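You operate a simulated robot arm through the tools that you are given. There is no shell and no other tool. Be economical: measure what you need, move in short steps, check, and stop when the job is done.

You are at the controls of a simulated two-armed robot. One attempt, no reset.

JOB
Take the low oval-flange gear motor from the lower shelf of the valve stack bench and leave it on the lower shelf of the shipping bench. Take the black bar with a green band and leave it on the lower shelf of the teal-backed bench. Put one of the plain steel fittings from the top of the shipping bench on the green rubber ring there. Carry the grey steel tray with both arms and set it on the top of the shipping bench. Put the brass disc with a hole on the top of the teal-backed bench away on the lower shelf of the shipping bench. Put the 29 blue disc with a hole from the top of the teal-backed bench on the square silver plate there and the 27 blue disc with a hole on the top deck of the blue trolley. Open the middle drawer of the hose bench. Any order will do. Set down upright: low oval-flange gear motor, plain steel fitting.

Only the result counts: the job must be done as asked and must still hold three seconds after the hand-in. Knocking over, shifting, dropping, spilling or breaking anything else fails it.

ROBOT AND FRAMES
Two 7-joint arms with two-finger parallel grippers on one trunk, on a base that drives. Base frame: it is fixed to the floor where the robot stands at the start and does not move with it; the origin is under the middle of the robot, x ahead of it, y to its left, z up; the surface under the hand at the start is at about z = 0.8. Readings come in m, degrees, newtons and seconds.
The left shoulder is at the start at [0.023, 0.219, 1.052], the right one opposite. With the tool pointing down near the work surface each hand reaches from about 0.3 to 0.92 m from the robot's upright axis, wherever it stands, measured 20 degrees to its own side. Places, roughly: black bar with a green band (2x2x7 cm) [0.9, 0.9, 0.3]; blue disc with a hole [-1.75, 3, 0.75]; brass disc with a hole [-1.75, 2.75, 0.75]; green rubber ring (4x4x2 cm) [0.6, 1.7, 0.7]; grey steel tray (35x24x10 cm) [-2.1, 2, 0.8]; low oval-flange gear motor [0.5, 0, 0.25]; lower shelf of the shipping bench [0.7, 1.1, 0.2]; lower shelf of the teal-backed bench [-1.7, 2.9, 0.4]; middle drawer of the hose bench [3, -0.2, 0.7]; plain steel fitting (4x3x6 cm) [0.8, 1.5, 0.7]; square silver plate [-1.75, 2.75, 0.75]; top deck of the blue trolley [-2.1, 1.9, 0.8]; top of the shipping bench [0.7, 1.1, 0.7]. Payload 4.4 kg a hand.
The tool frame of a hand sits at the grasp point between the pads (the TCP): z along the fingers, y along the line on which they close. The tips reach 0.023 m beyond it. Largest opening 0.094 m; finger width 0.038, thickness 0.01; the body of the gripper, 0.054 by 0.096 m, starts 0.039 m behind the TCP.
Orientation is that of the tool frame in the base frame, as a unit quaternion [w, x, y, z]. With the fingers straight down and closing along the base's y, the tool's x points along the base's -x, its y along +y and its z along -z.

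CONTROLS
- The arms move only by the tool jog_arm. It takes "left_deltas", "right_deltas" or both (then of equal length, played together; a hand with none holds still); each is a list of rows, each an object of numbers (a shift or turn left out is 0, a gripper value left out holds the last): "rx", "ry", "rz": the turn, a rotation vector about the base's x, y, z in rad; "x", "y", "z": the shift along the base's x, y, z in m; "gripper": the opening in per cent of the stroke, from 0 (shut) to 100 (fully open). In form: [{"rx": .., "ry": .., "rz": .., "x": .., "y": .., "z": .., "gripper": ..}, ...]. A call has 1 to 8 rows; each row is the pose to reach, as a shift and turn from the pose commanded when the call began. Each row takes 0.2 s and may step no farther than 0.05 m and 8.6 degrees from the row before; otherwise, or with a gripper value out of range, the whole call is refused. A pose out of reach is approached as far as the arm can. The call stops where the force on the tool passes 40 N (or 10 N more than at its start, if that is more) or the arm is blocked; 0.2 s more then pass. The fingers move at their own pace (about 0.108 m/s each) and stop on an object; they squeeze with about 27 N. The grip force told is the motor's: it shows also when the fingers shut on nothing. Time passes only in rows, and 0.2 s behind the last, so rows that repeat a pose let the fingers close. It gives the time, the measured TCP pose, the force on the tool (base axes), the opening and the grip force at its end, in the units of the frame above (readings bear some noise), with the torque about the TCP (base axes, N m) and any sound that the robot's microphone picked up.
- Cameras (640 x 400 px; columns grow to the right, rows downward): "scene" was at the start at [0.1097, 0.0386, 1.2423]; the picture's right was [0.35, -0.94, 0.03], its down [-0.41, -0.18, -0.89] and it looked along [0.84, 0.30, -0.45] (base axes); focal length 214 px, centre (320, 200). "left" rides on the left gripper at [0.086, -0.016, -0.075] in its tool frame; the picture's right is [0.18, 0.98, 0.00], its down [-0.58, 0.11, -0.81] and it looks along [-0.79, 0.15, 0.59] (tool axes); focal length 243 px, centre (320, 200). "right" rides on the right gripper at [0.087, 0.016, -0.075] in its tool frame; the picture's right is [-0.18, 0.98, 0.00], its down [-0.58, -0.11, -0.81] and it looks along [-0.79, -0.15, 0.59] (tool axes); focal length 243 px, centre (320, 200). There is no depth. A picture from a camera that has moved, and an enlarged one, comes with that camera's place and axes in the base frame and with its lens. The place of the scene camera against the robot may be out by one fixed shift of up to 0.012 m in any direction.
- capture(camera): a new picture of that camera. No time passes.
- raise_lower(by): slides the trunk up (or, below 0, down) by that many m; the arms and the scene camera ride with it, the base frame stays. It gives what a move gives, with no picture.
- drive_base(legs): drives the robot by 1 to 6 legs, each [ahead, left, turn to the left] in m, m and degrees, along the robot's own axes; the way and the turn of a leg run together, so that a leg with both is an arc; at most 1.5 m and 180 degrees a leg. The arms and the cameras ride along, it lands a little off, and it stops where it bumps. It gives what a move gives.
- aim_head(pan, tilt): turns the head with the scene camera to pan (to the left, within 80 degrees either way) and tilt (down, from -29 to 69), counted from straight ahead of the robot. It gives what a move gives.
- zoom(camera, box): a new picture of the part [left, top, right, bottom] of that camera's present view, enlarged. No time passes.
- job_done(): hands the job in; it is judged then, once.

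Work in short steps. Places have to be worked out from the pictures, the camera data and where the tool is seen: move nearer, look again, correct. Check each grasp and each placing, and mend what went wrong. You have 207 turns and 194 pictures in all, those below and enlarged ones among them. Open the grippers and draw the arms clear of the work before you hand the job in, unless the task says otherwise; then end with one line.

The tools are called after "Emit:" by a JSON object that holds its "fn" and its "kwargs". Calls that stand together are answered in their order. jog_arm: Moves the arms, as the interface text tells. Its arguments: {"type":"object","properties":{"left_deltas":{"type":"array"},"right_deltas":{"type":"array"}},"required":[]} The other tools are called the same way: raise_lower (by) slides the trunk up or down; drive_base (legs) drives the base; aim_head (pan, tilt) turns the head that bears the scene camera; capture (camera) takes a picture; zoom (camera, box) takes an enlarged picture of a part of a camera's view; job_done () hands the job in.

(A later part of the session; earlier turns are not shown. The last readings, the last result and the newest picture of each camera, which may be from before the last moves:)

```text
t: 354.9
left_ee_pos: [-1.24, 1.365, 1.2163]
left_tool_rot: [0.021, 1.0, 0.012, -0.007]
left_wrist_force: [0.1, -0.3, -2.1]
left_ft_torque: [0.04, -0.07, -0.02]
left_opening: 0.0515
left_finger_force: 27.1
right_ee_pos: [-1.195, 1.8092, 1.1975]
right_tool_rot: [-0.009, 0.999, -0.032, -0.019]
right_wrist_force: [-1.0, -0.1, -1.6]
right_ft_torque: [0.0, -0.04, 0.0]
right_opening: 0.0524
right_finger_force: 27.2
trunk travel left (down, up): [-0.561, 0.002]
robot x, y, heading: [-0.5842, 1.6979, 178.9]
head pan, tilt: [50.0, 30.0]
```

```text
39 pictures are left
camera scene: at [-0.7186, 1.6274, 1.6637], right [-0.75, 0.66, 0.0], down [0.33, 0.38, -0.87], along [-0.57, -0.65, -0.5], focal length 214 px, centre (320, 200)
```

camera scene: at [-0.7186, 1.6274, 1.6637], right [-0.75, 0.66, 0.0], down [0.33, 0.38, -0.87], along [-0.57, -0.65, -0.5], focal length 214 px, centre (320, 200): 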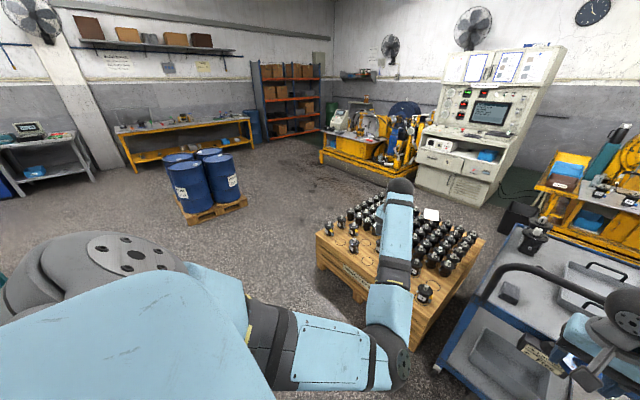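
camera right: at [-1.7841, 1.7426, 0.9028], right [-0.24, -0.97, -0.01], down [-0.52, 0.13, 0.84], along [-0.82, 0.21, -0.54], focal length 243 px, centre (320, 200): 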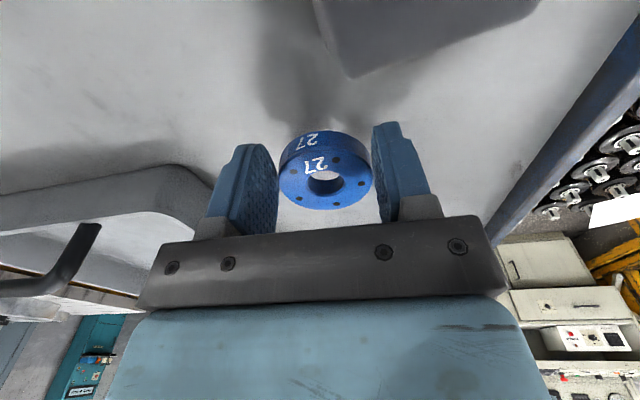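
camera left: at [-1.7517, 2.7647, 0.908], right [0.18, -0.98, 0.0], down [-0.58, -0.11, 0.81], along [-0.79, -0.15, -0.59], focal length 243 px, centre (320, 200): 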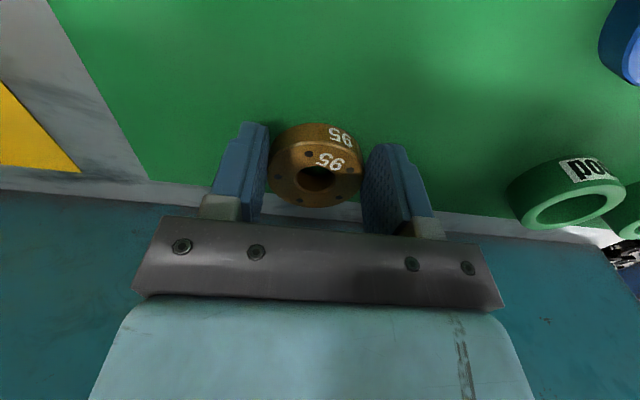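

The route around the crate's left side is open. I drive it in two stages.

Emit:
{"fn": "drive_base", "kwargs": {"legs": [[0, 0.88, 1], [0, 0.88, 0], [0.9, 0, 0], [0.9, 0, 0], [0, 0, 180]]}}

Emit:
{"fn": "aim_head", "kwargs": {"pan": 60, "tilt": 35}}

Emit:
{"fn": "capture", "kwargs": {"camera": "scene"}}

```text
t: 387.1
left_ee_pos: [-1.8261, 0.3414, 1.2147]
left_tool_rot: [0.004, -0.087, 0.996, 0.021]
left_wrist_force: [-0.4, -0.5, -2.2]
left_ft_torque: [-0.01, 0.04, 0.03]
left_opening: 0.0514
left_finger_force: 26.7
right_ee_pos: [-1.8056, -0.1023, 1.198]
right_tool_rot: [0.019, -0.042, 0.999, -0.008]
right_wrist_force: [0.4, 0.4, -3.2]
right_ft_torque: [0.0, 0.03, -0.03]
right_opening: 0.0519
right_finger_force: 26.3
trunk travel left (down, up): [-0.561, 0.002]
robot x, y, heading: [-2.4268, -0.0862, 7.7]
head pan, tilt: [50.0, 30.0]
```

```text
t: 387.8
left_ee_pos: [-1.8274, 0.3427, 1.2154]
left_tool_rot: [0.004, -0.087, 0.996, 0.021]
left_wrist_force: [0.3, -0.3, -2.3]
left_ft_torque: [0.0, 0.04, -0.03]
left_opening: 0.0514
left_finger_force: 27.0
right_ee_pos: [-1.8042, -0.1029, 1.1983]
right_tool_rot: [0.02, -0.042, 0.999, -0.008]
right_wrist_force: [-0.7, -0.1, -2.1]
right_ft_torque: [-0.03, 0.08, -0.01]
right_opening: 0.052
right_finger_force: 26.8
trunk travel left (down, up): [-0.561, 0.002]
robot x, y, heading: [-2.427, -0.0883, 7.9]
head pan, tilt: [60.0, 35.0]
```

```text
38 pictures are left
camera scene: at [-2.3359, -0.0026, 1.656], right [0.92, -0.38, 0.0], down [-0.22, -0.53, -0.82], along [0.31, 0.76, -0.57], focal length 214 px, centre (320, 200)
```

scene: 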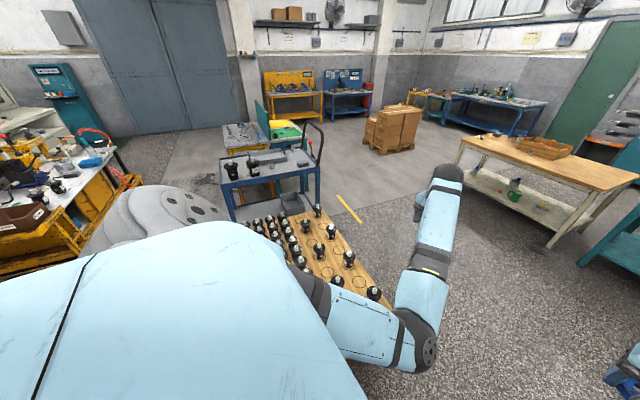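

Heading drifted to 7.8°. I correct it, back up to x ≈ -3.25, then slide left behind the trolley.

Emit:
{"fn": "drive_base", "kwargs": {"legs": [[0, 0, -7.8], [-0.82, 0, 0], [0, 1.0, 0], [0, 1.02, 0]]}}

Emit:
{"fn": "aim_head", "kwargs": {"pan": 0, "tilt": 42}}

Emit:
{"fn": "capture", "kwargs": {"camera": "scene"}}

```text
t: 410.6
left_ee_pos: [-2.5598, 2.2922, 1.2153]
left_tool_rot: [0.006, -0.008, 1.0, 0.021]
left_wrist_force: [-0.3, 0.2, -2.2]
left_ft_torque: [0.05, 0.06, 0.0]
left_opening: 0.0514
left_finger_force: 26.7
right_ee_pos: [-2.6102, 1.8485, 1.1974]
right_tool_rot: [0.019, 0.038, 0.999, -0.01]
right_wrist_force: [0.4, 0.1, -2.1]
right_ft_torque: [0.02, 0.1, 0.0]
right_opening: 0.0517
right_finger_force: 27.6
trunk travel left (down, up): [-0.561, 0.002]
robot x, y, heading: [-3.2207, 1.9617, -1.7]
head pan, tilt: [60.0, 35.0]
```

```text
t: 411.9
left_ee_pos: [-2.5617, 2.2931, 1.2154]
left_tool_rot: [0.006, -0.008, 1.0, 0.021]
left_wrist_force: [-0.1, -0.2, -2.7]
left_ft_torque: [0.02, 0.05, -0.01]
left_opening: 0.0515
left_finger_force: 27.1
right_ee_pos: [-2.6096, 1.8484, 1.1981]
right_tool_rot: [0.019, 0.038, 0.999, -0.009]
right_wrist_force: [-0.2, 0.3, -2.0]
right_ft_torque: [-0.02, 0.05, 0.0]
right_opening: 0.0517
right_finger_force: 27.0
trunk travel left (down, up): [-0.561, 0.002]
robot x, y, heading: [-3.2224, 1.9616, -1.4]
head pan, tilt: [0.0, 42.0]
```

```text
37 pictures are left
camera scene: at [-3.0803, 1.9541, 1.6455], right [-0.03, -1.0, 0.0], down [-0.67, 0.02, -0.74], along [0.74, -0.02, -0.67], focal length 214 px, centre (320, 200)
```

scene: 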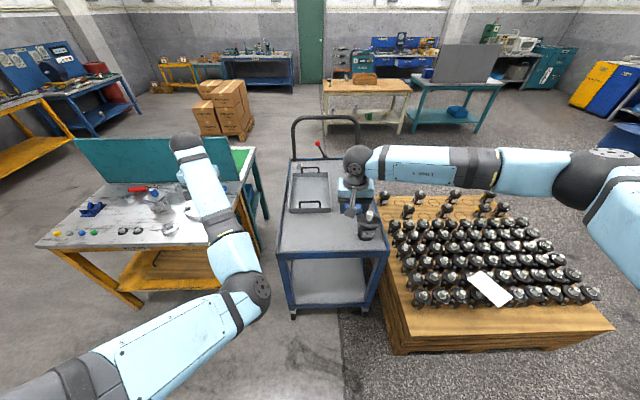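

Excellent access here: deck edge at x -2.466, tray spanning x -2.235 to -1.87 and y 1.87 to 2.105. I drive in, move the right hand over the free area at about (-2.36, 1.95), and lower the trunk.

Emit:
{"fn": "drive_base", "kwargs": {"legs": [[0.29, 0, 1.4]]}}

Emit:
{"fn": "jog_arm", "kwargs": {"right_deltas": [{"x": -0.015, "y": 0.03}, {"x": -0.03, "y": 0.06}, {"x": -0.04, "y": 0.09}, {"x": -0.05, "y": 0.11}]}}

Emit:
{"fn": "raise_lower", "kwargs": {"by": -0.28}}

Emit:
{"fn": "capture", "kwargs": {"camera": "right"}}

Emit:
{"fn": "capture", "kwargs": {"camera": "scene"}}

```text
t: 413.9
left_ee_pos: [-2.2838, 2.3117, 1.2155]
left_tool_rot: [0.007, -0.024, 0.999, 0.021]
left_wrist_force: [-0.3, -0.8, -1.6]
left_ft_torque: [-0.02, 0.04, -0.03]
left_opening: 0.0514
left_finger_force: 27.4
right_ee_pos: [-2.3179, 1.8669, 1.1981]
right_tool_rot: [0.02, 0.02, 1.0, -0.009]
right_wrist_force: [-0.4, 1.2, -2.7]
right_ft_torque: [-0.06, 0.05, -0.01]
right_opening: 0.0516
right_finger_force: 27.4
trunk travel left (down, up): [-0.561, 0.002]
robot x, y, heading: [-2.9321, 1.959, 0.3]
head pan, tilt: [0.0, 42.0]
```

```text
t: 414.9
left_ee_pos: [-2.2834, 2.313, 1.215]
left_tool_rot: [0.006, -0.025, 0.999, 0.021]
left_wrist_force: [0.1, -0.2, -2.3]
left_ft_torque: [-0.05, 0.08, 0.01]
left_opening: 0.0514
left_finger_force: 26.9
right_ee_pos: [-2.3664, 1.9773, 1.198]
right_tool_rot: [0.02, 0.021, 1.0, -0.01]
right_wrist_force: [-1.0, 0.6, -2.0]
right_ft_torque: [0.02, 0.09, 0.0]
right_opening: 0.0517
right_finger_force: 27.3
trunk travel left (down, up): [-0.561, 0.002]
robot x, y, heading: [-2.9376, 1.9576, 0.3]
head pan, tilt: [0.0, 42.0]
```

```text
t: 417.8
left_ee_pos: [-2.2818, 2.3119, 0.9361]
left_tool_rot: [0.006, -0.025, 0.999, 0.021]
left_wrist_force: [-0.7, -0.3, -1.8]
left_ft_torque: [0.0, 0.07, 0.03]
left_opening: 0.0516
left_finger_force: 27.2
right_ee_pos: [-2.3662, 1.9764, 0.917]
right_tool_rot: [0.019, 0.02, 1.0, -0.009]
right_wrist_force: [-0.1, -0.5, -1.8]
right_ft_torque: [0.04, 0.09, 0.01]
right_opening: 0.0517
right_finger_force: 26.8
trunk travel left (down, up): [-0.281, 0.282]
robot x, y, heading: [-2.9314, 1.9582, 0.4]
head pan, tilt: [0.0, 42.0]
```

```text
36 pictures are left
camera right: at [-2.4553, 1.9984, 0.9883], right [0.22, 0.97, -0.01], down [0.54, -0.12, 0.83], along [0.81, -0.19, -0.56], focal length 243 px, centre (320, 200)
```

right: 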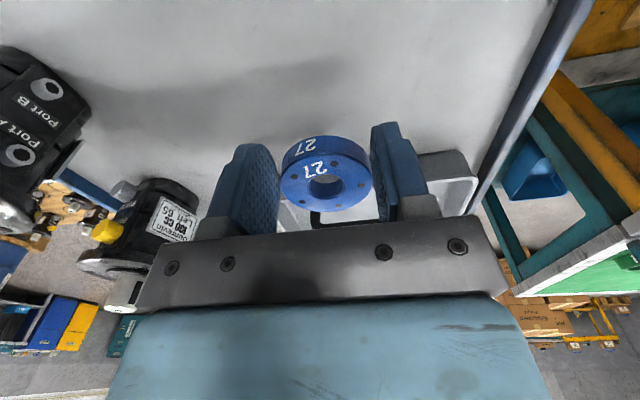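

```text
35 pictures are left
camera scene: at [-2.791, 1.9563, 1.3655], right [0.01, -1.0, 0.0], down [-0.67, 0.0, -0.74], along [0.74, 0.01, -0.67], focal length 214 px, centre (320, 200)
```

scene: 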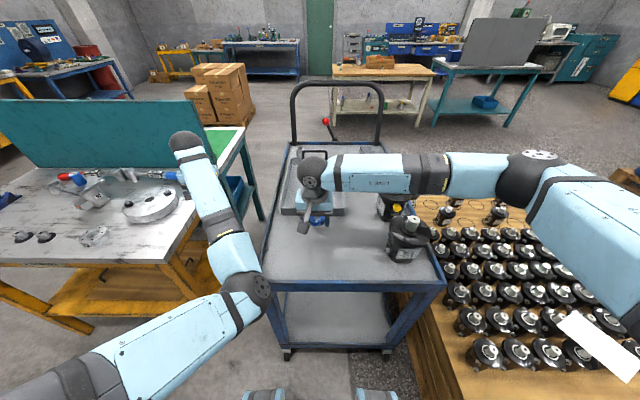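

Clear deck beneath, so I lower to contact.

Emit:
{"fn": "jog_arm", "kwargs": {"right_deltas": [{"z": -0.045}, {"z": -0.09}, {"z": -0.11}, {"z": -0.118}, {"z": -0.126}, {"z": -0.134}, {"z": -0.142}, {"z": -0.15}]}}

```text
t: 418.9
left_ee_pos: [-2.2847, 2.3105, 0.9362]
left_tool_rot: [0.007, -0.025, 0.999, 0.022]
left_wrist_force: [0.2, -0.5, -3.2]
left_ft_torque: [-0.01, 0.06, 0.0]
left_opening: 0.0514
left_finger_force: 27.2
right_ee_pos: [-2.3641, 1.9764, 0.8053]
right_tool_rot: [0.024, 0.02, 0.999, -0.006]
right_wrist_force: [-12.9, -6.3, 19.1]
right_ft_torque: [0.0, 0.6, 0.24]
right_opening: 0.0
right_finger_force: 27.2
trunk travel left (down, up): [-0.281, 0.282]
robot x, y, heading: [-2.9308, 1.9599, 0.5]
head pan, tilt: [0.0, 42.0]
stopped in row 5 (right hand): the force on the tool passed its limit at 48 N (the readings are from after the stop); the commanded pose is now the measured one
```

Contact came earlier than expected and the disc slipped out of the fingers. I open and look.

Emit:
{"fn": "jog_arm", "kwargs": {"right_deltas": [{"z": 0.04}, {"z": 0.08}, {"x": -0.03, "z": 0.11}]}}

Emit:
{"fn": "capture", "kwargs": {"camera": "right"}}

```text
t: 419.7
left_ee_pos: [-2.2839, 2.3113, 0.9359]
left_tool_rot: [0.006, -0.024, 0.999, 0.021]
left_wrist_force: [-0.4, 0.2, -3.6]
left_ft_torque: [-0.02, 0.04, -0.01]
left_opening: 0.0514
left_finger_force: 26.7
right_ee_pos: [-2.392, 1.976, 0.9114]
right_tool_rot: [0.024, 0.021, 0.999, -0.007]
right_wrist_force: [0.3, -0.1, 0.6]
right_ft_torque: [0.02, 0.01, -0.01]
right_opening: 0.0
right_finger_force: 27.0
trunk travel left (down, up): [-0.281, 0.282]
robot x, y, heading: [-2.9351, 1.9593, 0.4]
head pan, tilt: [0.0, 42.0]
```

```text
34 pictures are left
camera right: at [-2.4805, 1.9979, 0.9822], right [0.22, 0.97, 0.0], down [0.54, -0.12, 0.83], along [0.81, -0.19, -0.55], focal length 243 px, centre (320, 200)
```

right: 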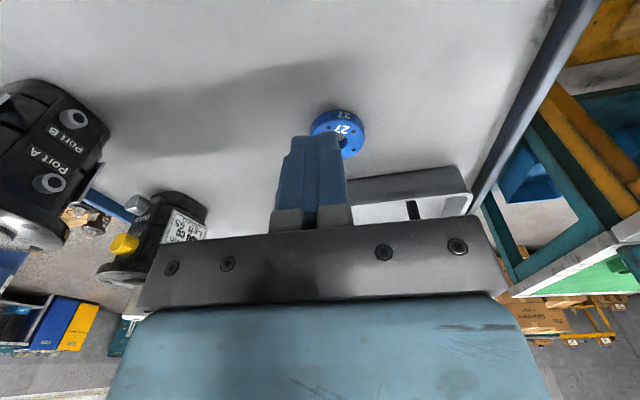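

Disc 27 lies flat on the deck, which is what was wanted. Next I put the brass disc into the tray so it rides along: I move the right hand aside and bring the left hand over the tray.

Emit:
{"fn": "jog_arm", "kwargs": {"right_deltas": [{"y": -0.03, "z": 0.03}, {"x": -0.02, "y": -0.07, "z": 0.06}, {"x": -0.03, "y": -0.11, "z": 0.08}, {"x": -0.03, "y": -0.15, "z": 0.1}, {"x": -0.03, "y": -0.18, "z": 0.11}]}}

Emit:
{"fn": "drive_base", "kwargs": {"legs": [[0.06, 0, 0]]}}

Emit:
{"fn": "jog_arm", "kwargs": {"left_deltas": [{"x": 0.02, "y": -0.04}, {"x": 0.04, "y": -0.08}, {"x": 0.06, "y": -0.12}, {"x": 0.08, "y": -0.16}, {"x": 0.1, "y": -0.2}, {"x": 0.12, "y": -0.24}, {"x": 0.14, "y": -0.275}]}}

Emit:
{"fn": "capture", "kwargs": {"camera": "left"}}

Emit:
{"fn": "capture", "kwargs": {"camera": "scene"}}

```text
refused: row 2 steps farther than a row can; nothing moved
```

```text
t: 420.6
left_ee_pos: [-2.2229, 2.3098, 0.9349]
left_tool_rot: [0.005, -0.024, 0.999, 0.022]
left_wrist_force: [0.4, -0.2, -3.7]
left_ft_torque: [0.01, 0.08, 0.02]
left_opening: 0.0511
left_finger_force: 26.9
right_ee_pos: [-2.3305, 1.9755, 0.9103]
right_tool_rot: [0.022, 0.021, 1.0, -0.007]
right_wrist_force: [-1.2, 0.0, -0.2]
right_ft_torque: [0.02, 0.0, 0.01]
right_opening: 0.0
right_finger_force: 27.4
trunk travel left (down, up): [-0.281, 0.282]
robot x, y, heading: [-2.8752, 1.9606, 0.2]
head pan, tilt: [0.0, 42.0]
```

```text
t: 422.2
left_ee_pos: [-2.0834, 2.0352, 0.9339]
left_tool_rot: [0.006, -0.024, 0.999, 0.021]
left_wrist_force: [-1.1, -0.8, -2.9]
left_ft_torque: [0.01, 0.08, 0.0]
left_opening: 0.0514
left_finger_force: 27.2
right_ee_pos: [-2.331, 1.9748, 0.9104]
right_tool_rot: [0.022, 0.022, 0.999, -0.007]
right_wrist_force: [0.9, -0.1, -0.5]
right_ft_torque: [0.0, 0.0, -0.03]
right_opening: 0.0
right_finger_force: 26.5
trunk travel left (down, up): [-0.281, 0.282]
robot x, y, heading: [-2.8724, 1.9597, 0.3]
head pan, tilt: [0.0, 42.0]
```

```text
33 pictures are left
camera left: at [-2.1709, 2.0113, 1.0097], right [-0.23, 0.97, 0.04], down [0.57, 0.1, 0.82], along [0.79, 0.21, -0.58], focal length 243 px, centre (320, 200)
```

left: 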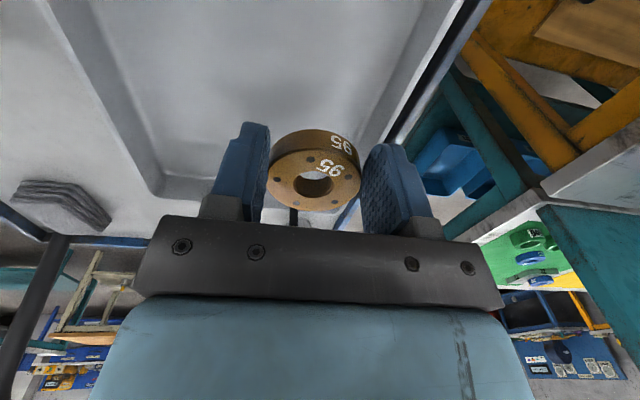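

```text
32 pictures are left
camera scene: at [-2.7325, 1.9551, 1.3654], right [0.0, -1.0, 0.0], down [-0.67, 0.0, -0.74], along [0.74, 0.0, -0.67], focal length 214 px, centre (320, 200)
```

scene: 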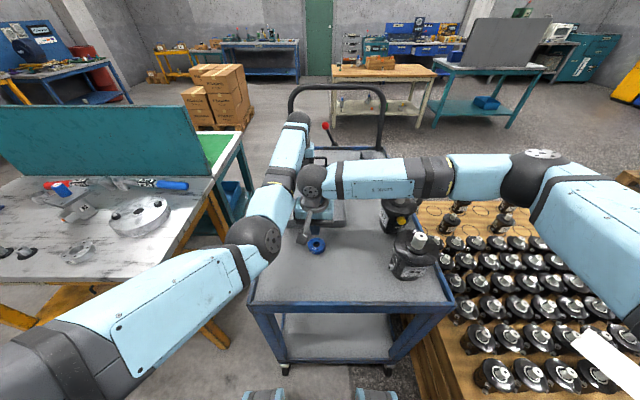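

The brass disc is over the tray floor. I lower it close and release.

Emit:
{"fn": "jog_arm", "kwargs": {"left_deltas": [{"z": -0.04}, {"z": -0.08}, {"z": -0.1}, {"z": -0.107}, {"z": -0.112}, {"z": -0.117}]}}

```text
t: 423.6
left_ee_pos: [-2.0836, 2.0366, 0.8195]
left_tool_rot: [0.008, -0.024, 0.999, 0.021]
left_wrist_force: [0.8, 0.0, 2.5]
left_ft_torque: [-0.16, -0.02, -0.02]
left_opening: 0.0516
left_finger_force: 26.9
right_ee_pos: [-2.332, 1.9758, 0.9112]
right_tool_rot: [0.023, 0.02, 1.0, -0.006]
right_wrist_force: [0.0, 0.1, 0.0]
right_ft_torque: [0.04, -0.02, -0.03]
right_opening: 0.0
right_finger_force: 27.7
trunk travel left (down, up): [-0.281, 0.282]
robot x, y, heading: [-2.874, 1.9603, 0.2]
head pan, tilt: [0.0, 42.0]
```

Touching the tray floor. I release the brass disc, lift, and bring both hands over the tray's side walls.

Emit:
{"fn": "jog_arm", "kwargs": {"left_deltas": [{"gripper": 68}, {"gripper": 68}, {"gripper": 68}, {"z": 0.04}, {"z": 0.08}, {"z": 0.12}, {"y": 0.03, "z": 0.13}, {"x": 0.02, "y": 0.062, "z": 0.13}]}}

Emit:
{"fn": "jog_arm", "kwargs": {"right_deltas": [{"z": 0.03, "gripper": 68}, {"x": 0.02, "y": -0.01, "z": 0.04}, {"x": 0.06, "y": -0.03, "z": 0.04}, {"x": 0.1, "y": -0.05, "z": 0.04}, {"x": 0.14, "y": -0.07, "z": 0.04}, {"x": 0.18, "y": -0.085, "z": 0.04}, {"x": 0.22, "y": -0.095, "z": 0.04}, {"x": 0.25, "y": -0.1, "z": 0.04}]}}

Emit:
{"fn": "capture", "kwargs": {"camera": "left"}}

Emit:
{"fn": "capture", "kwargs": {"camera": "right"}}

```text
t: 425.4
left_ee_pos: [-2.065, 2.0982, 0.9493]
left_tool_rot: [0.005, -0.024, 0.999, 0.02]
left_wrist_force: [-0.2, -0.3, -0.8]
left_ft_torque: [-0.05, 0.03, 0.01]
left_opening: 0.0638
left_finger_force: 0.2
right_ee_pos: [-2.3316, 1.9756, 0.9096]
right_tool_rot: [0.022, 0.022, 0.999, -0.008]
right_wrist_force: [-0.6, -0.2, -0.7]
right_ft_torque: [0.02, 0.0, 0.01]
right_opening: 0.0001
right_finger_force: 27.3
trunk travel left (down, up): [-0.281, 0.282]
robot x, y, heading: [-2.8785, 1.9611, 0.2]
head pan, tilt: [0.0, 42.0]
```

```text
t: 427.2
left_ee_pos: [-2.0646, 2.098, 0.9497]
left_tool_rot: [0.006, -0.023, 0.999, 0.021]
left_wrist_force: [-0.2, -0.7, 0.2]
left_ft_torque: [0.02, 0.0, 0.02]
left_opening: 0.0639
left_finger_force: 0.0
right_ee_pos: [-2.0816, 1.8758, 0.9504]
right_tool_rot: [0.023, 0.022, 0.999, -0.007]
right_wrist_force: [0.0, -0.2, -0.6]
right_ft_torque: [-0.02, 0.0, 0.01]
right_opening: 0.0638
right_finger_force: 0.1
trunk travel left (down, up): [-0.281, 0.282]
robot x, y, heading: [-2.8735, 1.9598, 0.6]
head pan, tilt: [0.0, 42.0]
```

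```text
31 pictures are left
camera left: at [-2.1516, 2.0752, 1.0252], right [-0.23, 0.97, 0.04], down [0.57, 0.1, 0.82], along [0.79, 0.21, -0.58], focal length 243 px, centre (320, 200)
```

left: 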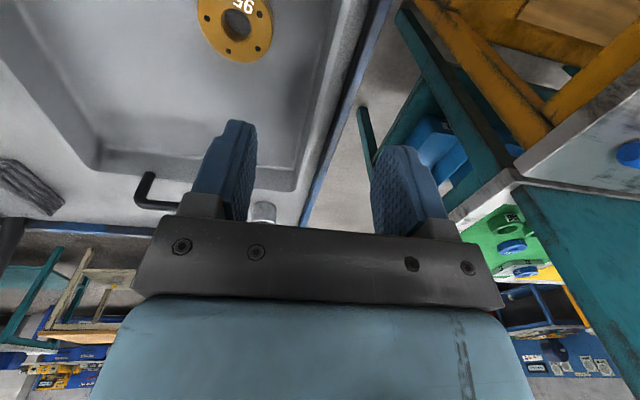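

```text
30 pictures are left
camera right: at [-2.1712, 1.8983, 1.0204], right [0.23, 0.97, 0.0], down [0.54, -0.12, 0.83], along [0.81, -0.19, -0.55], focal length 243 px, centre (320, 200)
```

right: 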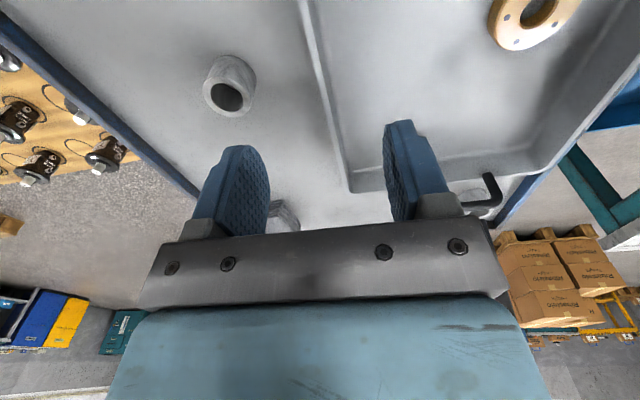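

Rims are at y ≈ 1.872 (right) and 2.122 (left). The loose cylinder beside the right wall stays clear. I lower both hands so the fingers straddle the walls.

Emit:
{"fn": "jog_arm", "kwargs": {"left_deltas": [{"y": 0.012, "z": -0.02}, {"x": 0.005, "y": 0.022, "z": -0.05}, {"x": 0.008, "y": 0.022, "z": -0.08}, {"x": 0.008, "y": 0.022, "z": -0.1}], "right_deltas": [{"x": 0.01, "y": -0.003, "z": -0.02}, {"x": 0.02, "y": -0.003, "z": -0.05}, {"x": 0.024, "y": -0.003, "z": -0.08}, {"x": 0.024, "y": -0.003, "z": -0.1}]}}

Emit:
{"fn": "capture", "kwargs": {"camera": "left"}}

Emit:
{"fn": "capture", "kwargs": {"camera": "right"}}

```text
t: 428.2
left_ee_pos: [-2.0547, 2.1212, 0.8501]
left_tool_rot: [0.006, -0.024, 0.999, 0.021]
left_wrist_force: [1.1, 0.4, -0.4]
left_ft_torque: [0.0, 0.02, 0.0]
left_opening: 0.0642
left_finger_force: 0.1
right_ee_pos: [-2.0584, 1.8725, 0.8499]
right_tool_rot: [0.022, 0.02, 1.0, -0.007]
right_wrist_force: [0.7, 0.5, -0.2]
right_ft_torque: [-0.01, 0.02, 0.01]
right_opening: 0.064
right_finger_force: 0.0
trunk travel left (down, up): [-0.281, 0.282]
robot x, y, heading: [-2.875, 1.965, 0.3]
head pan, tilt: [0.0, 42.0]
```

```text
29 pictures are left
camera left: at [-2.1428, 2.0975, 0.9251], right [-0.23, 0.97, 0.04], down [0.57, 0.1, 0.82], along [0.79, 0.21, -0.57], focal length 243 px, centre (320, 200)
```

left: 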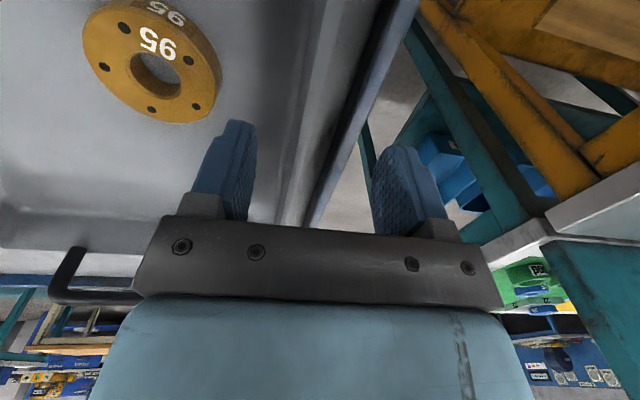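

```text
28 pictures are left
camera right: at [-2.1474, 1.8957, 0.9198], right [0.23, 0.97, 0.0], down [0.54, -0.12, 0.83], along [0.81, -0.19, -0.55], focal length 243 px, centre (320, 200)
```

right: 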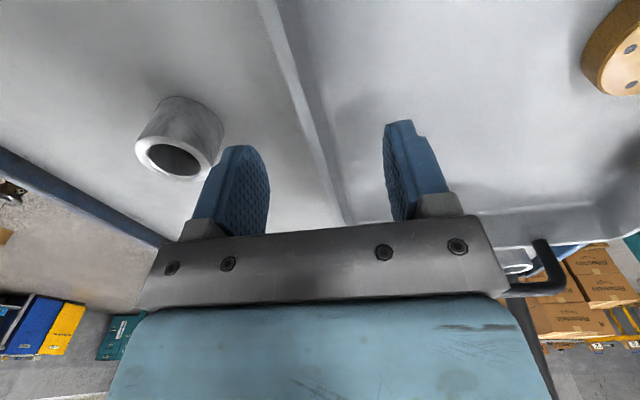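

Both walls are between the fingers. I lower 2 cm more and close both grippers.

Emit:
{"fn": "jog_arm", "kwargs": {"left_deltas": [{"z": -0.012}, {"z": -0.022}, {"z": -0.022, "gripper": 0}, {"z": -0.022, "gripper": 0}, {"z": -0.022, "gripper": 0}, {"z": -0.022, "gripper": 0}], "right_deltas": [{"z": -0.012}, {"z": -0.022}, {"z": -0.022, "gripper": 0}, {"z": -0.022, "gripper": 0}, {"z": -0.022, "gripper": 0}, {"z": -0.022, "gripper": 0}]}}

```text
t: 429.6
left_ee_pos: [-2.0551, 2.1157, 0.8265]
left_tool_rot: [0.005, -0.021, 1.0, 0.019]
left_wrist_force: [1.4, -39.3, -0.1]
left_ft_torque: [-1.08, -0.07, -1.04]
left_opening: 0.0048
left_finger_force: 27.1
right_ee_pos: [-2.0604, 1.8782, 0.8286]
right_tool_rot: [0.023, 0.019, 1.0, -0.005]
right_wrist_force: [-0.2, 37.8, 0.6]
right_ft_torque: [0.58, -0.3, 1.1]
right_opening: 0.0044
right_finger_force: 26.5
trunk travel left (down, up): [-0.281, 0.282]
robot x, y, heading: [-2.8743, 1.96, 0.3]
head pan, tilt: [0.0, 42.0]
```

Both walls are gripped, with about 39 N of inward pull on each hand. I relax each hand inward.

Emit:
{"fn": "jog_arm", "kwargs": {"left_deltas": [{"y": -0.004}, {"y": -0.008}], "right_deltas": [{"y": 0.004}, {"y": 0.008}]}}

```text
t: 430.2
left_ee_pos: [-2.0549, 2.1139, 0.8283]
left_tool_rot: [0.006, -0.024, 0.999, 0.022]
left_wrist_force: [0.7, -4.2, 3.7]
left_ft_torque: [-0.64, 0.29, -1.04]
left_opening: 0.005
left_finger_force: 27.6
right_ee_pos: [-2.0579, 1.8783, 0.8285]
right_tool_rot: [0.022, 0.023, 0.999, -0.01]
right_wrist_force: [-0.8, 6.5, -1.1]
right_ft_torque: [0.49, 0.46, 1.04]
right_opening: 0.0052
right_finger_force: 27.5
trunk travel left (down, up): [-0.281, 0.282]
robot x, y, heading: [-2.8756, 1.9609, 0.6]
head pan, tilt: [0.0, 42.0]
```

Relaxed. I lift the tray with the trunk so both hands rise together.

Emit:
{"fn": "raise_lower", "kwargs": {"by": 0.06}}

Emit:
{"fn": "raise_lower", "kwargs": {"by": 0.215}}

Emit:
{"fn": "capture", "kwargs": {"camera": "scene"}}

```text
t: 431.2
left_ee_pos: [-2.0541, 2.1146, 0.8858]
left_tool_rot: [0.005, -0.024, 0.999, 0.023]
left_wrist_force: [-0.5, 24.4, -4.3]
left_ft_torque: [-0.27, -0.05, -1.05]
left_opening: 0.0049
left_finger_force: 26.7
right_ee_pos: [-2.0572, 1.8771, 0.8881]
right_tool_rot: [0.023, 0.023, 0.999, -0.009]
right_wrist_force: [0.5, -25.0, -3.8]
right_ft_torque: [0.16, 0.05, 1.05]
right_opening: 0.0049
right_finger_force: 27.2
trunk travel left (down, up): [-0.341, 0.222]
robot x, y, heading: [-2.8758, 1.9607, 0.3]
head pan, tilt: [0.0, 42.0]
```

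```text
t: 433.5
left_ee_pos: [-2.0545, 2.1149, 1.1002]
left_tool_rot: [0.005, -0.025, 0.999, 0.023]
left_wrist_force: [0.1, 34.4, -4.2]
left_ft_torque: [-0.13, -0.15, -1.03]
left_opening: 0.0047
left_finger_force: 26.5
right_ee_pos: [-2.0576, 1.8777, 1.1038]
right_tool_rot: [0.022, 0.022, 0.999, -0.008]
right_wrist_force: [0.9, -35.3, -2.9]
right_ft_torque: [0.03, 0.12, 1.05]
right_opening: 0.0048
right_finger_force: 26.9
trunk travel left (down, up): [-0.556, 0.007]
robot x, y, heading: [-2.8732, 1.9603, 0.3]
head pan, tilt: [0.0, 42.0]
```

```text
27 pictures are left
camera scene: at [-2.7315, 1.9561, 1.6403], right [0.0, -1.0, 0.0], down [-0.67, 0.0, -0.74], along [0.74, 0.0, -0.67], focal length 214 px, centre (320, 200)
```

scene: 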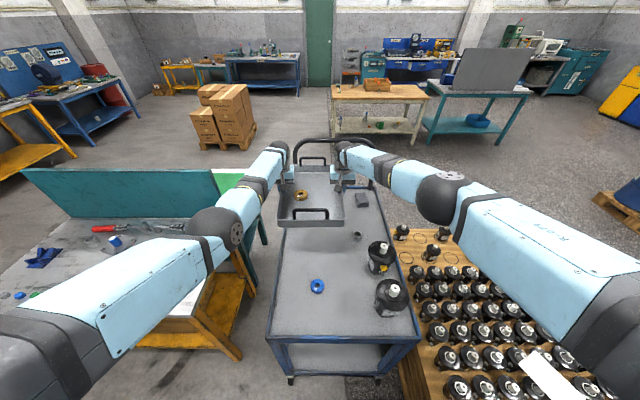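

The tray is up with the brass disc in it. I relax the internal force, pull it in a bit and back out from the trolley.

Emit:
{"fn": "jog_arm", "kwargs": {"left_deltas": [{"y": 0.003}, {"x": -0.03, "y": 0.005}, {"x": -0.06, "y": 0.005}, {"x": -0.09, "y": 0.005}, {"x": -0.12, "y": 0.005}], "right_deltas": [{"y": -0.003}, {"x": -0.03, "y": -0.005}, {"x": -0.06, "y": -0.005}, {"x": -0.09, "y": -0.005}, {"x": -0.12, "y": -0.005}]}}

Emit:
{"fn": "drive_base", "kwargs": {"legs": [[-0.38, 0, 0]]}}

Emit:
{"fn": "drive_base", "kwargs": {"legs": [[0, -1.03, 0], [0, -1.03, 0]]}}

```text
t: 434.7
left_ee_pos: [-2.1768, 2.1136, 1.1043]
left_tool_rot: [0.007, -0.021, 1.0, 0.02]
left_wrist_force: [-0.6, -14.9, -2.1]
left_ft_torque: [-0.74, -0.1, -1.07]
left_opening: 0.0044
left_finger_force: 27.2
right_ee_pos: [-2.1789, 1.8778, 1.1059]
right_tool_rot: [0.024, 0.02, 1.0, -0.005]
right_wrist_force: [-1.0, 14.4, -5.4]
right_ft_torque: [0.35, 0.04, 1.05]
right_opening: 0.0049
right_finger_force: 27.2
trunk travel left (down, up): [-0.556, 0.007]
robot x, y, heading: [-2.8729, 1.9598, 0.1]
head pan, tilt: [0.0, 42.0]
```

```text
t: 436.0
left_ee_pos: [-2.2853, 2.1126, 1.1016]
left_tool_rot: [0.004, -0.02, 1.0, 0.019]
left_wrist_force: [-0.2, 1.3, -2.2]
left_ft_torque: [-0.55, 0.09, -1.06]
left_opening: 0.0043
left_finger_force: 26.9
right_ee_pos: [-2.2888, 1.8766, 1.1022]
right_tool_rot: [0.021, 0.018, 1.0, -0.005]
right_wrist_force: [0.1, -0.7, -3.8]
right_ft_torque: [0.26, -0.15, 1.06]
right_opening: 0.0045
right_finger_force: 27.3
trunk travel left (down, up): [-0.556, 0.007]
robot x, y, heading: [-2.9822, 1.9669, 0.3]
head pan, tilt: [0.0, 42.0]
stopped in leg 1: the force on the tool passed its limit at 40 N (the readings are from after the stop); the commanded pose is now the measured one
```

```text
t: 439.5
left_ee_pos: [-2.2886, 1.8889, 1.1008]
left_tool_rot: [0.005, -0.021, 1.0, 0.018]
left_wrist_force: [0.5, 0.4, -3.7]
left_ft_torque: [-0.57, -0.01, -1.03]
left_opening: 0.0039
left_finger_force: 27.1
right_ee_pos: [-2.2903, 1.6531, 1.1027]
right_tool_rot: [0.022, 0.018, 1.0, -0.005]
right_wrist_force: [-0.6, -2.1, -3.5]
right_ft_torque: [0.33, 0.0, 1.03]
right_opening: 0.0046
right_finger_force: 27.4
trunk travel left (down, up): [-0.556, 0.007]
robot x, y, heading: [-2.9903, 1.7344, 0.5]
head pan, tilt: [0.0, 42.0]
stopped in leg 1: the robot was blocked; the commanded pose is now the measured one
```

The first leg stopped early on the tray's internal force, so the sideways move touched something, probably the crate. I move back off it and look.

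Emit:
{"fn": "drive_base", "kwargs": {"legs": [[0, 0.05, 0]]}}

Emit:
{"fn": "capture", "kwargs": {"camera": "scene"}}

```text
t: 440.6
left_ee_pos: [-2.2879, 1.9389, 1.1025]
left_tool_rot: [0.005, -0.021, 1.0, 0.019]
left_wrist_force: [0.3, 1.2, -4.0]
left_ft_torque: [-0.51, -0.06, -1.07]
left_opening: 0.0042
left_finger_force: 27.1
right_ee_pos: [-2.2892, 1.7026, 1.1023]
right_tool_rot: [0.021, 0.018, 1.0, -0.004]
right_wrist_force: [0.3, -0.9, -4.6]
right_ft_torque: [0.31, 0.02, 1.01]
right_opening: 0.0046
right_finger_force: 26.9
trunk travel left (down, up): [-0.556, 0.007]
robot x, y, heading: [-2.9866, 1.7843, 0.4]
head pan, tilt: [0.0, 42.0]
```

```text
26 pictures are left
camera scene: at [-2.844, 1.7801, 1.6404], right [0.01, -1.0, 0.0], down [-0.67, 0.0, -0.74], along [0.74, 0.0, -0.67], focal length 214 px, centre (320, 200)
```

scene: 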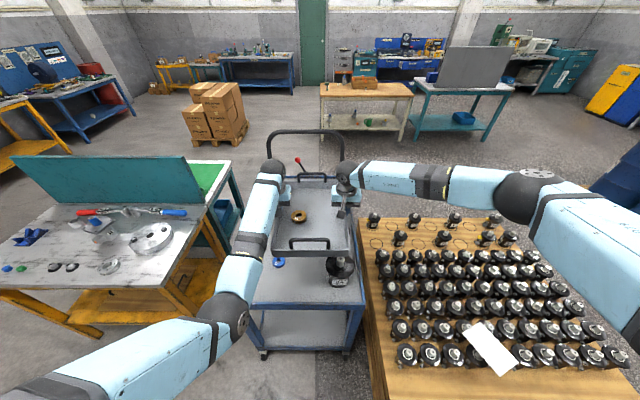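

Everything looks undisturbed. I back up properly to x ≈ -3.24 and then slide right.

Emit:
{"fn": "drive_base", "kwargs": {"legs": [[-0.26, 0, 0]]}}

```text
t: 442.6
left_ee_pos: [-2.5406, 1.938, 1.1019]
left_tool_rot: [0.004, -0.02, 1.0, 0.017]
left_wrist_force: [-0.9, 1.5, -4.1]
left_ft_torque: [-0.52, 0.01, -1.01]
left_opening: 0.0041
left_finger_force: 27.4
right_ee_pos: [-2.5425, 1.7015, 1.1028]
right_tool_rot: [0.021, 0.015, 1.0, -0.006]
right_wrist_force: [-0.9, -1.0, -3.6]
right_ft_torque: [0.37, -0.07, 1.08]
right_opening: 0.0045
right_finger_force: 26.4
trunk travel left (down, up): [-0.556, 0.007]
robot x, y, heading: [-3.2371, 1.7809, 0.4]
head pan, tilt: [0.0, 42.0]
stopped in leg 1: the robot was blocked; the commanded pose is now the measured one
```

It touched something behind, so I edge forward 3 cm and slide right along the same line as on the way in.

Emit:
{"fn": "drive_base", "kwargs": {"legs": [[0.03, 0, 0], [0, -0.95, 0], [0, -0.95, 0]]}}

```text
t: 460.0
left_ee_pos: [-2.5275, 0.0194, 1.1006]
left_tool_rot: [0.005, -0.013, 1.0, 0.018]
left_wrist_force: [0.2, 0.9, -3.5]
left_ft_torque: [-0.53, -0.04, -1.06]
left_opening: 0.0041
left_finger_force: 27.0
right_ee_pos: [-2.5335, -0.2169, 1.101]
right_tool_rot: [0.021, 0.025, 0.999, -0.005]
right_wrist_force: [-0.3, -1.1, -4.2]
right_ft_torque: [0.32, 0.01, 1.04]
right_opening: 0.0046
right_finger_force: 26.3
trunk travel left (down, up): [-0.556, 0.007]
robot x, y, heading: [-3.2284, -0.1265, 0.0]
head pan, tilt: [0.0, 42.0]
```

Clear. I drive forward past the crate, then slide left to line up with the shipping bench's free end.

Emit:
{"fn": "drive_base", "kwargs": {"legs": [[1.25, 0, 0], [1.2, 0, 0]]}}

Emit:
{"fn": "drive_base", "kwargs": {"legs": [[0, 0.8, 0]]}}

Emit:
{"fn": "capture", "kwargs": {"camera": "scene"}}

```text
t: 472.0
left_ee_pos: [-0.0819, -0.0004, 1.1002]
left_tool_rot: [0.005, -0.015, 1.0, 0.017]
left_wrist_force: [0.5, 2.0, -3.9]
left_ft_torque: [-0.51, -0.05, -1.04]
left_opening: 0.0041
left_finger_force: 27.0
right_ee_pos: [-0.0864, -0.2369, 1.1026]
right_tool_rot: [0.022, 0.024, 0.999, -0.006]
right_wrist_force: [0.1, 0.0, -3.8]
right_ft_torque: [0.35, 0.02, 1.03]
right_opening: 0.0044
right_finger_force: 27.3
trunk travel left (down, up): [-0.556, 0.007]
robot x, y, heading: [-0.7866, -0.1477, -0.1]
head pan, tilt: [0.0, 42.0]
```

```text
t: 479.3
left_ee_pos: [-0.0693, 0.7742, 1.0996]
left_tool_rot: [0.004, -0.006, 1.0, 0.017]
left_wrist_force: [-0.3, 0.8, -3.0]
left_ft_torque: [-0.56, 0.02, -1.03]
left_opening: 0.0042
left_finger_force: 26.9
right_ee_pos: [-0.0772, 0.5383, 1.1007]
right_tool_rot: [0.021, 0.03, 0.999, -0.006]
right_wrist_force: [-0.1, -0.7, -4.0]
right_ft_torque: [0.34, 0.01, 1.03]
right_opening: 0.0047
right_finger_force: 27.0
trunk travel left (down, up): [-0.556, 0.007]
robot x, y, heading: [-0.7707, 0.6367, -0.9]
head pan, tilt: [0.0, 42.0]
```

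```text
25 pictures are left
camera scene: at [-0.6289, 0.6307, 1.6404], right [-0.02, -1.0, 0.0], down [-0.67, 0.01, -0.74], along [0.74, -0.01, -0.67], focal length 214 px, centre (320, 200)
```

scene: 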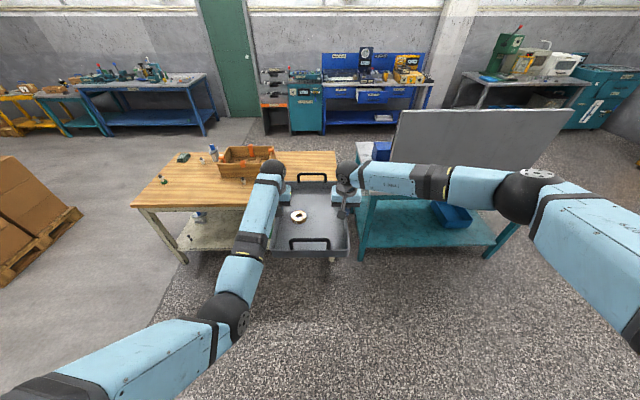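

The tray is ready. The free bench area is x 0.42–0.8, y 0.5–0.95. I drive in over it, centring the tray at about (0.62, 0.72).

Emit:
{"fn": "drive_base", "kwargs": {"legs": [[0.35, 0.07, 0.9], [0.33, 0, 0]]}}

Emit:
{"fn": "capture", "kwargs": {"camera": "scene"}}

```text
t: 483.4
left_ee_pos: [0.6043, 0.8391, 1.1002]
left_tool_rot: [0.006, -0.012, 1.0, 0.017]
left_wrist_force: [-0.1, 0.8, -3.4]
left_ft_torque: [-0.51, -0.03, -1.01]
left_opening: 0.004
left_finger_force: 27.3
right_ee_pos: [0.5972, 0.6013, 1.1022]
right_tool_rot: [0.022, 0.027, 0.999, -0.006]
right_wrist_force: [0.4, -1.0, -4.4]
right_ft_torque: [0.35, -0.05, 1.03]
right_opening: 0.0045
right_finger_force: 26.9
trunk travel left (down, up): [-0.556, 0.007]
robot x, y, heading: [-0.0921, 0.698, -0.9]
head pan, tilt: [0.0, 42.0]
```

```text
24 pictures are left
camera scene: at [0.0458, 0.6907, 1.6406], right [-0.01, -1.0, 0.0], down [-0.67, 0.01, -0.74], along [0.74, -0.01, -0.67], focal length 214 px, centre (320, 200)
```

scene: 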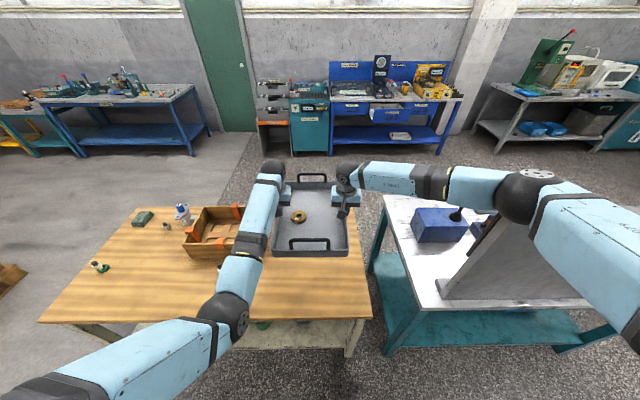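

I shift 3 cm left for more elbow clearance from the grey screen, then lower most of the way and check.

Emit:
{"fn": "drive_base", "kwargs": {"legs": [[0, 0.03, 0.8]]}}

Emit:
{"fn": "raise_lower", "kwargs": {"by": -0.2}}

Emit:
{"fn": "capture", "kwargs": {"camera": "scene"}}

```text
t: 484.3
left_ee_pos: [0.6024, 0.8757, 1.1011]
left_tool_rot: [0.004, -0.017, 1.0, 0.019]
left_wrist_force: [0.2, 0.8, -3.4]
left_ft_torque: [-0.51, -0.05, -1.06]
left_opening: 0.0041
left_finger_force: 26.9
right_ee_pos: [0.5992, 0.6386, 1.1019]
right_tool_rot: [0.021, 0.021, 1.0, -0.006]
right_wrist_force: [0.5, -1.5, -3.2]
right_ft_torque: [0.33, 0.03, 0.98]
right_opening: 0.0047
right_finger_force: 26.9
trunk travel left (down, up): [-0.556, 0.007]
robot x, y, heading: [-0.0973, 0.7279, 0.1]
head pan, tilt: [0.0, 42.0]
```

```text
t: 486.5
left_ee_pos: [0.6031, 0.8762, 0.9006]
left_tool_rot: [0.004, -0.017, 1.0, 0.018]
left_wrist_force: [-0.1, 0.4, -4.1]
left_ft_torque: [-0.51, -0.01, -1.05]
left_opening: 0.0041
left_finger_force: 27.4
right_ee_pos: [0.5995, 0.6407, 0.9018]
right_tool_rot: [0.021, 0.02, 1.0, -0.006]
right_wrist_force: [-0.3, -1.2, -3.4]
right_ft_torque: [0.36, 0.01, 1.05]
right_opening: 0.0046
right_finger_force: 27.0
trunk travel left (down, up): [-0.356, 0.207]
robot x, y, heading: [-0.0945, 0.7274, 0.0]
head pan, tilt: [0.0, 42.0]
```

```text
23 pictures are left
camera scene: at [0.0466, 0.7227, 1.4405], right [0.0, -1.0, 0.0], down [-0.67, 0.0, -0.74], along [0.74, 0.0, -0.67], focal length 214 px, centre (320, 200)
```

scene: 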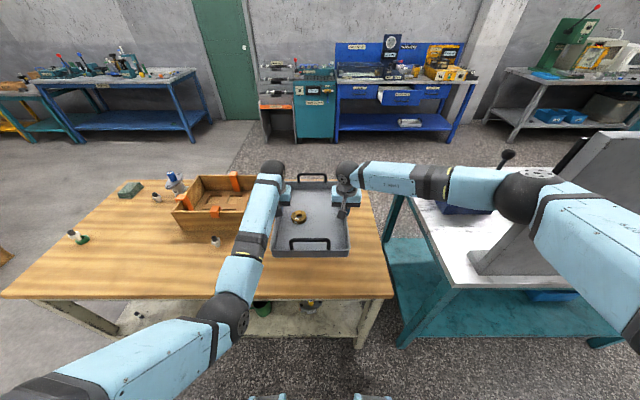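

Clearances look fine. I lower to the bench top.

Emit:
{"fn": "raise_lower", "kwargs": {"by": -0.11}}

Emit:
{"fn": "raise_lower", "kwargs": {"by": -0.015}}

```text
t: 487.9
left_ee_pos: [0.6037, 0.8759, 0.7907]
left_tool_rot: [0.004, -0.016, 1.0, 0.018]
left_wrist_force: [0.1, 1.6, -2.9]
left_ft_torque: [-0.54, -0.02, -1.0]
left_opening: 0.0041
left_finger_force: 26.8
right_ee_pos: [0.599, 0.6408, 0.7917]
right_tool_rot: [0.021, 0.021, 1.0, -0.007]
right_wrist_force: [-0.9, -1.8, -4.0]
right_ft_torque: [0.39, 0.01, 1.04]
right_opening: 0.0047
right_finger_force: 26.7
trunk travel left (down, up): [-0.246, 0.317]
robot x, y, heading: [-0.0969, 0.7328, -0.0]
head pan, tilt: [0.0, 42.0]
```

```text
t: 488.6
left_ee_pos: [0.6033, 0.8761, 0.7762]
left_tool_rot: [0.005, -0.017, 1.0, 0.018]
left_wrist_force: [0.4, 1.5, -3.5]
left_ft_torque: [-0.54, 0.0, -1.02]
left_opening: 0.004
left_finger_force: 27.2
right_ee_pos: [0.5993, 0.6397, 0.7753]
right_tool_rot: [0.022, 0.021, 0.999, -0.007]
right_wrist_force: [-0.3, -1.1, -3.9]
right_ft_torque: [0.37, -0.03, 1.02]
right_opening: 0.0046
right_finger_force: 26.5
trunk travel left (down, up): [-0.231, 0.332]
robot x, y, heading: [-0.0972, 0.7259, 0.1]
head pan, tilt: [0.0, 42.0]
```

Emit:
{"fn": "raise_lower", "kwargs": {"by": -0.006}}

Emit:
{"fn": "raise_lower", "kwargs": {"by": -0.005}}

```text
t: 489.1
left_ee_pos: [0.603, 0.8766, 0.7703]
left_tool_rot: [0.004, -0.017, 1.0, 0.017]
left_wrist_force: [0.0, 1.3, -3.6]
left_ft_torque: [-0.49, -0.05, -1.07]
left_opening: 0.0041
left_finger_force: 26.8
right_ee_pos: [0.5994, 0.6398, 0.7709]
right_tool_rot: [0.021, 0.021, 1.0, -0.007]
right_wrist_force: [0.1, -1.1, -4.2]
right_ft_torque: [0.36, 0.03, 1.08]
right_opening: 0.0044
right_finger_force: 26.9
trunk travel left (down, up): [-0.225, 0.338]
robot x, y, heading: [-0.0929, 0.7298, 0.2]
head pan, tilt: [0.0, 42.0]
```

```text
t: 489.6
left_ee_pos: [0.6034, 0.8771, 0.7648]
left_tool_rot: [0.005, -0.016, 1.0, 0.018]
left_wrist_force: [2.1, 2.1, -0.9]
left_ft_torque: [-0.49, -0.32, -1.06]
left_opening: 0.004
left_finger_force: 26.7
right_ee_pos: [0.5994, 0.6396, 0.7677]
right_tool_rot: [0.021, 0.021, 1.0, -0.006]
right_wrist_force: [0.2, -2.1, 4.4]
right_ft_torque: [0.31, 0.25, 1.04]
right_opening: 0.0045
right_finger_force: 27.1
trunk travel left (down, up): [-0.22, 0.343]
robot x, y, heading: [-0.0973, 0.7271, -0.1]
head pan, tilt: [0.0, 42.0]
```

The tray is touching down. I lower a few more millimetres, then open both grippers and lift the hands straight up.

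Emit:
{"fn": "raise_lower", "kwargs": {"by": -0.004}}

Emit:
{"fn": "jog_arm", "kwargs": {"left_deltas": [{"gripper": 55}, {"gripper": 55}, {"gripper": 55}, {"z": 0.03}, {"z": 0.07}, {"z": 0.11}, {"z": 0.14}], "right_deltas": [{"gripper": 55}, {"gripper": 55}, {"gripper": 55}, {"z": 0.03}, {"z": 0.07}, {"z": 0.11}, {"z": 0.14}]}}

Emit:
{"fn": "capture", "kwargs": {"camera": "left"}}

Emit:
{"fn": "capture", "kwargs": {"camera": "scene"}}

```text
t: 490.2
left_ee_pos: [0.6021, 0.8777, 0.7657]
left_tool_rot: [0.009, -0.016, 1.0, 0.017]
left_wrist_force: [10.6, 3.5, 14.7]
left_ft_torque: [-0.46, 0.08, -1.05]
left_opening: 0.0036
left_finger_force: 27.0
right_ee_pos: [0.5996, 0.641, 0.7669]
right_tool_rot: [0.024, 0.021, 0.999, -0.006]
right_wrist_force: [6.1, -2.3, 20.2]
right_ft_torque: [0.41, -0.09, 1.07]
right_opening: 0.0048
right_finger_force: 26.8
trunk travel left (down, up): [-0.216, 0.347]
robot x, y, heading: [-0.0973, 0.7282, 0.1]
head pan, tilt: [0.0, 42.0]
```

```text
t: 492.0
left_ee_pos: [0.6233, 0.9101, 0.8824]
left_tool_rot: [0.007, -0.032, 0.999, 0.036]
left_wrist_force: [-0.2, 0.1, 0.5]
left_ft_torque: [-0.03, 0.0, 0.02]
left_opening: 0.0517
left_finger_force: 0.1
left hand out of reach, approached as far as the arm can: row 7
right_ee_pos: [0.5979, 0.6421, 0.902]
right_tool_rot: [0.021, 0.021, 1.0, -0.007]
right_wrist_force: [-0.1, -0.5, 0.4]
right_ft_torque: [-0.04, 0.0, -0.02]
right_opening: 0.0519
right_finger_force: 0.1
trunk travel left (down, up): [-0.216, 0.347]
robot x, y, heading: [-0.0949, 0.7295, 0.0]
head pan, tilt: [0.0, 42.0]
stopped in row 7 (left hand): the arm was blocked; the commanded pose is now the measured one
```

```text
22 pictures are left
camera left: at [0.537, 0.8833, 0.9571], right [-0.25, 0.97, 0.06], down [0.56, 0.09, 0.82], along [0.79, 0.24, -0.57], focal length 243 px, centre (320, 200)
```

left: 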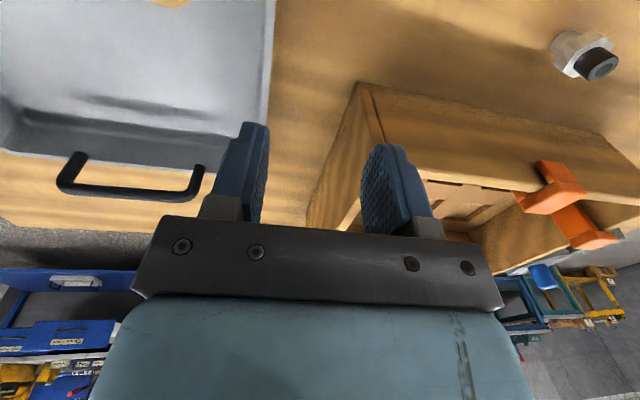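

```text
21 pictures are left
camera scene: at [0.0461, 0.7234, 1.3005], right [0.0, -1.0, 0.0], down [-0.67, 0.0, -0.74], along [0.74, 0.0, -0.67], focal length 214 px, centre (320, 200)
```

scene: 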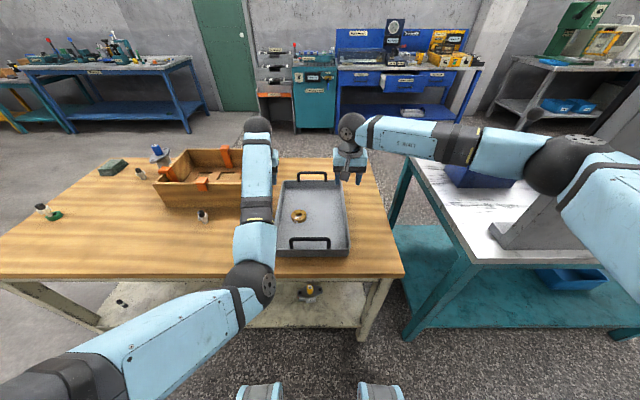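

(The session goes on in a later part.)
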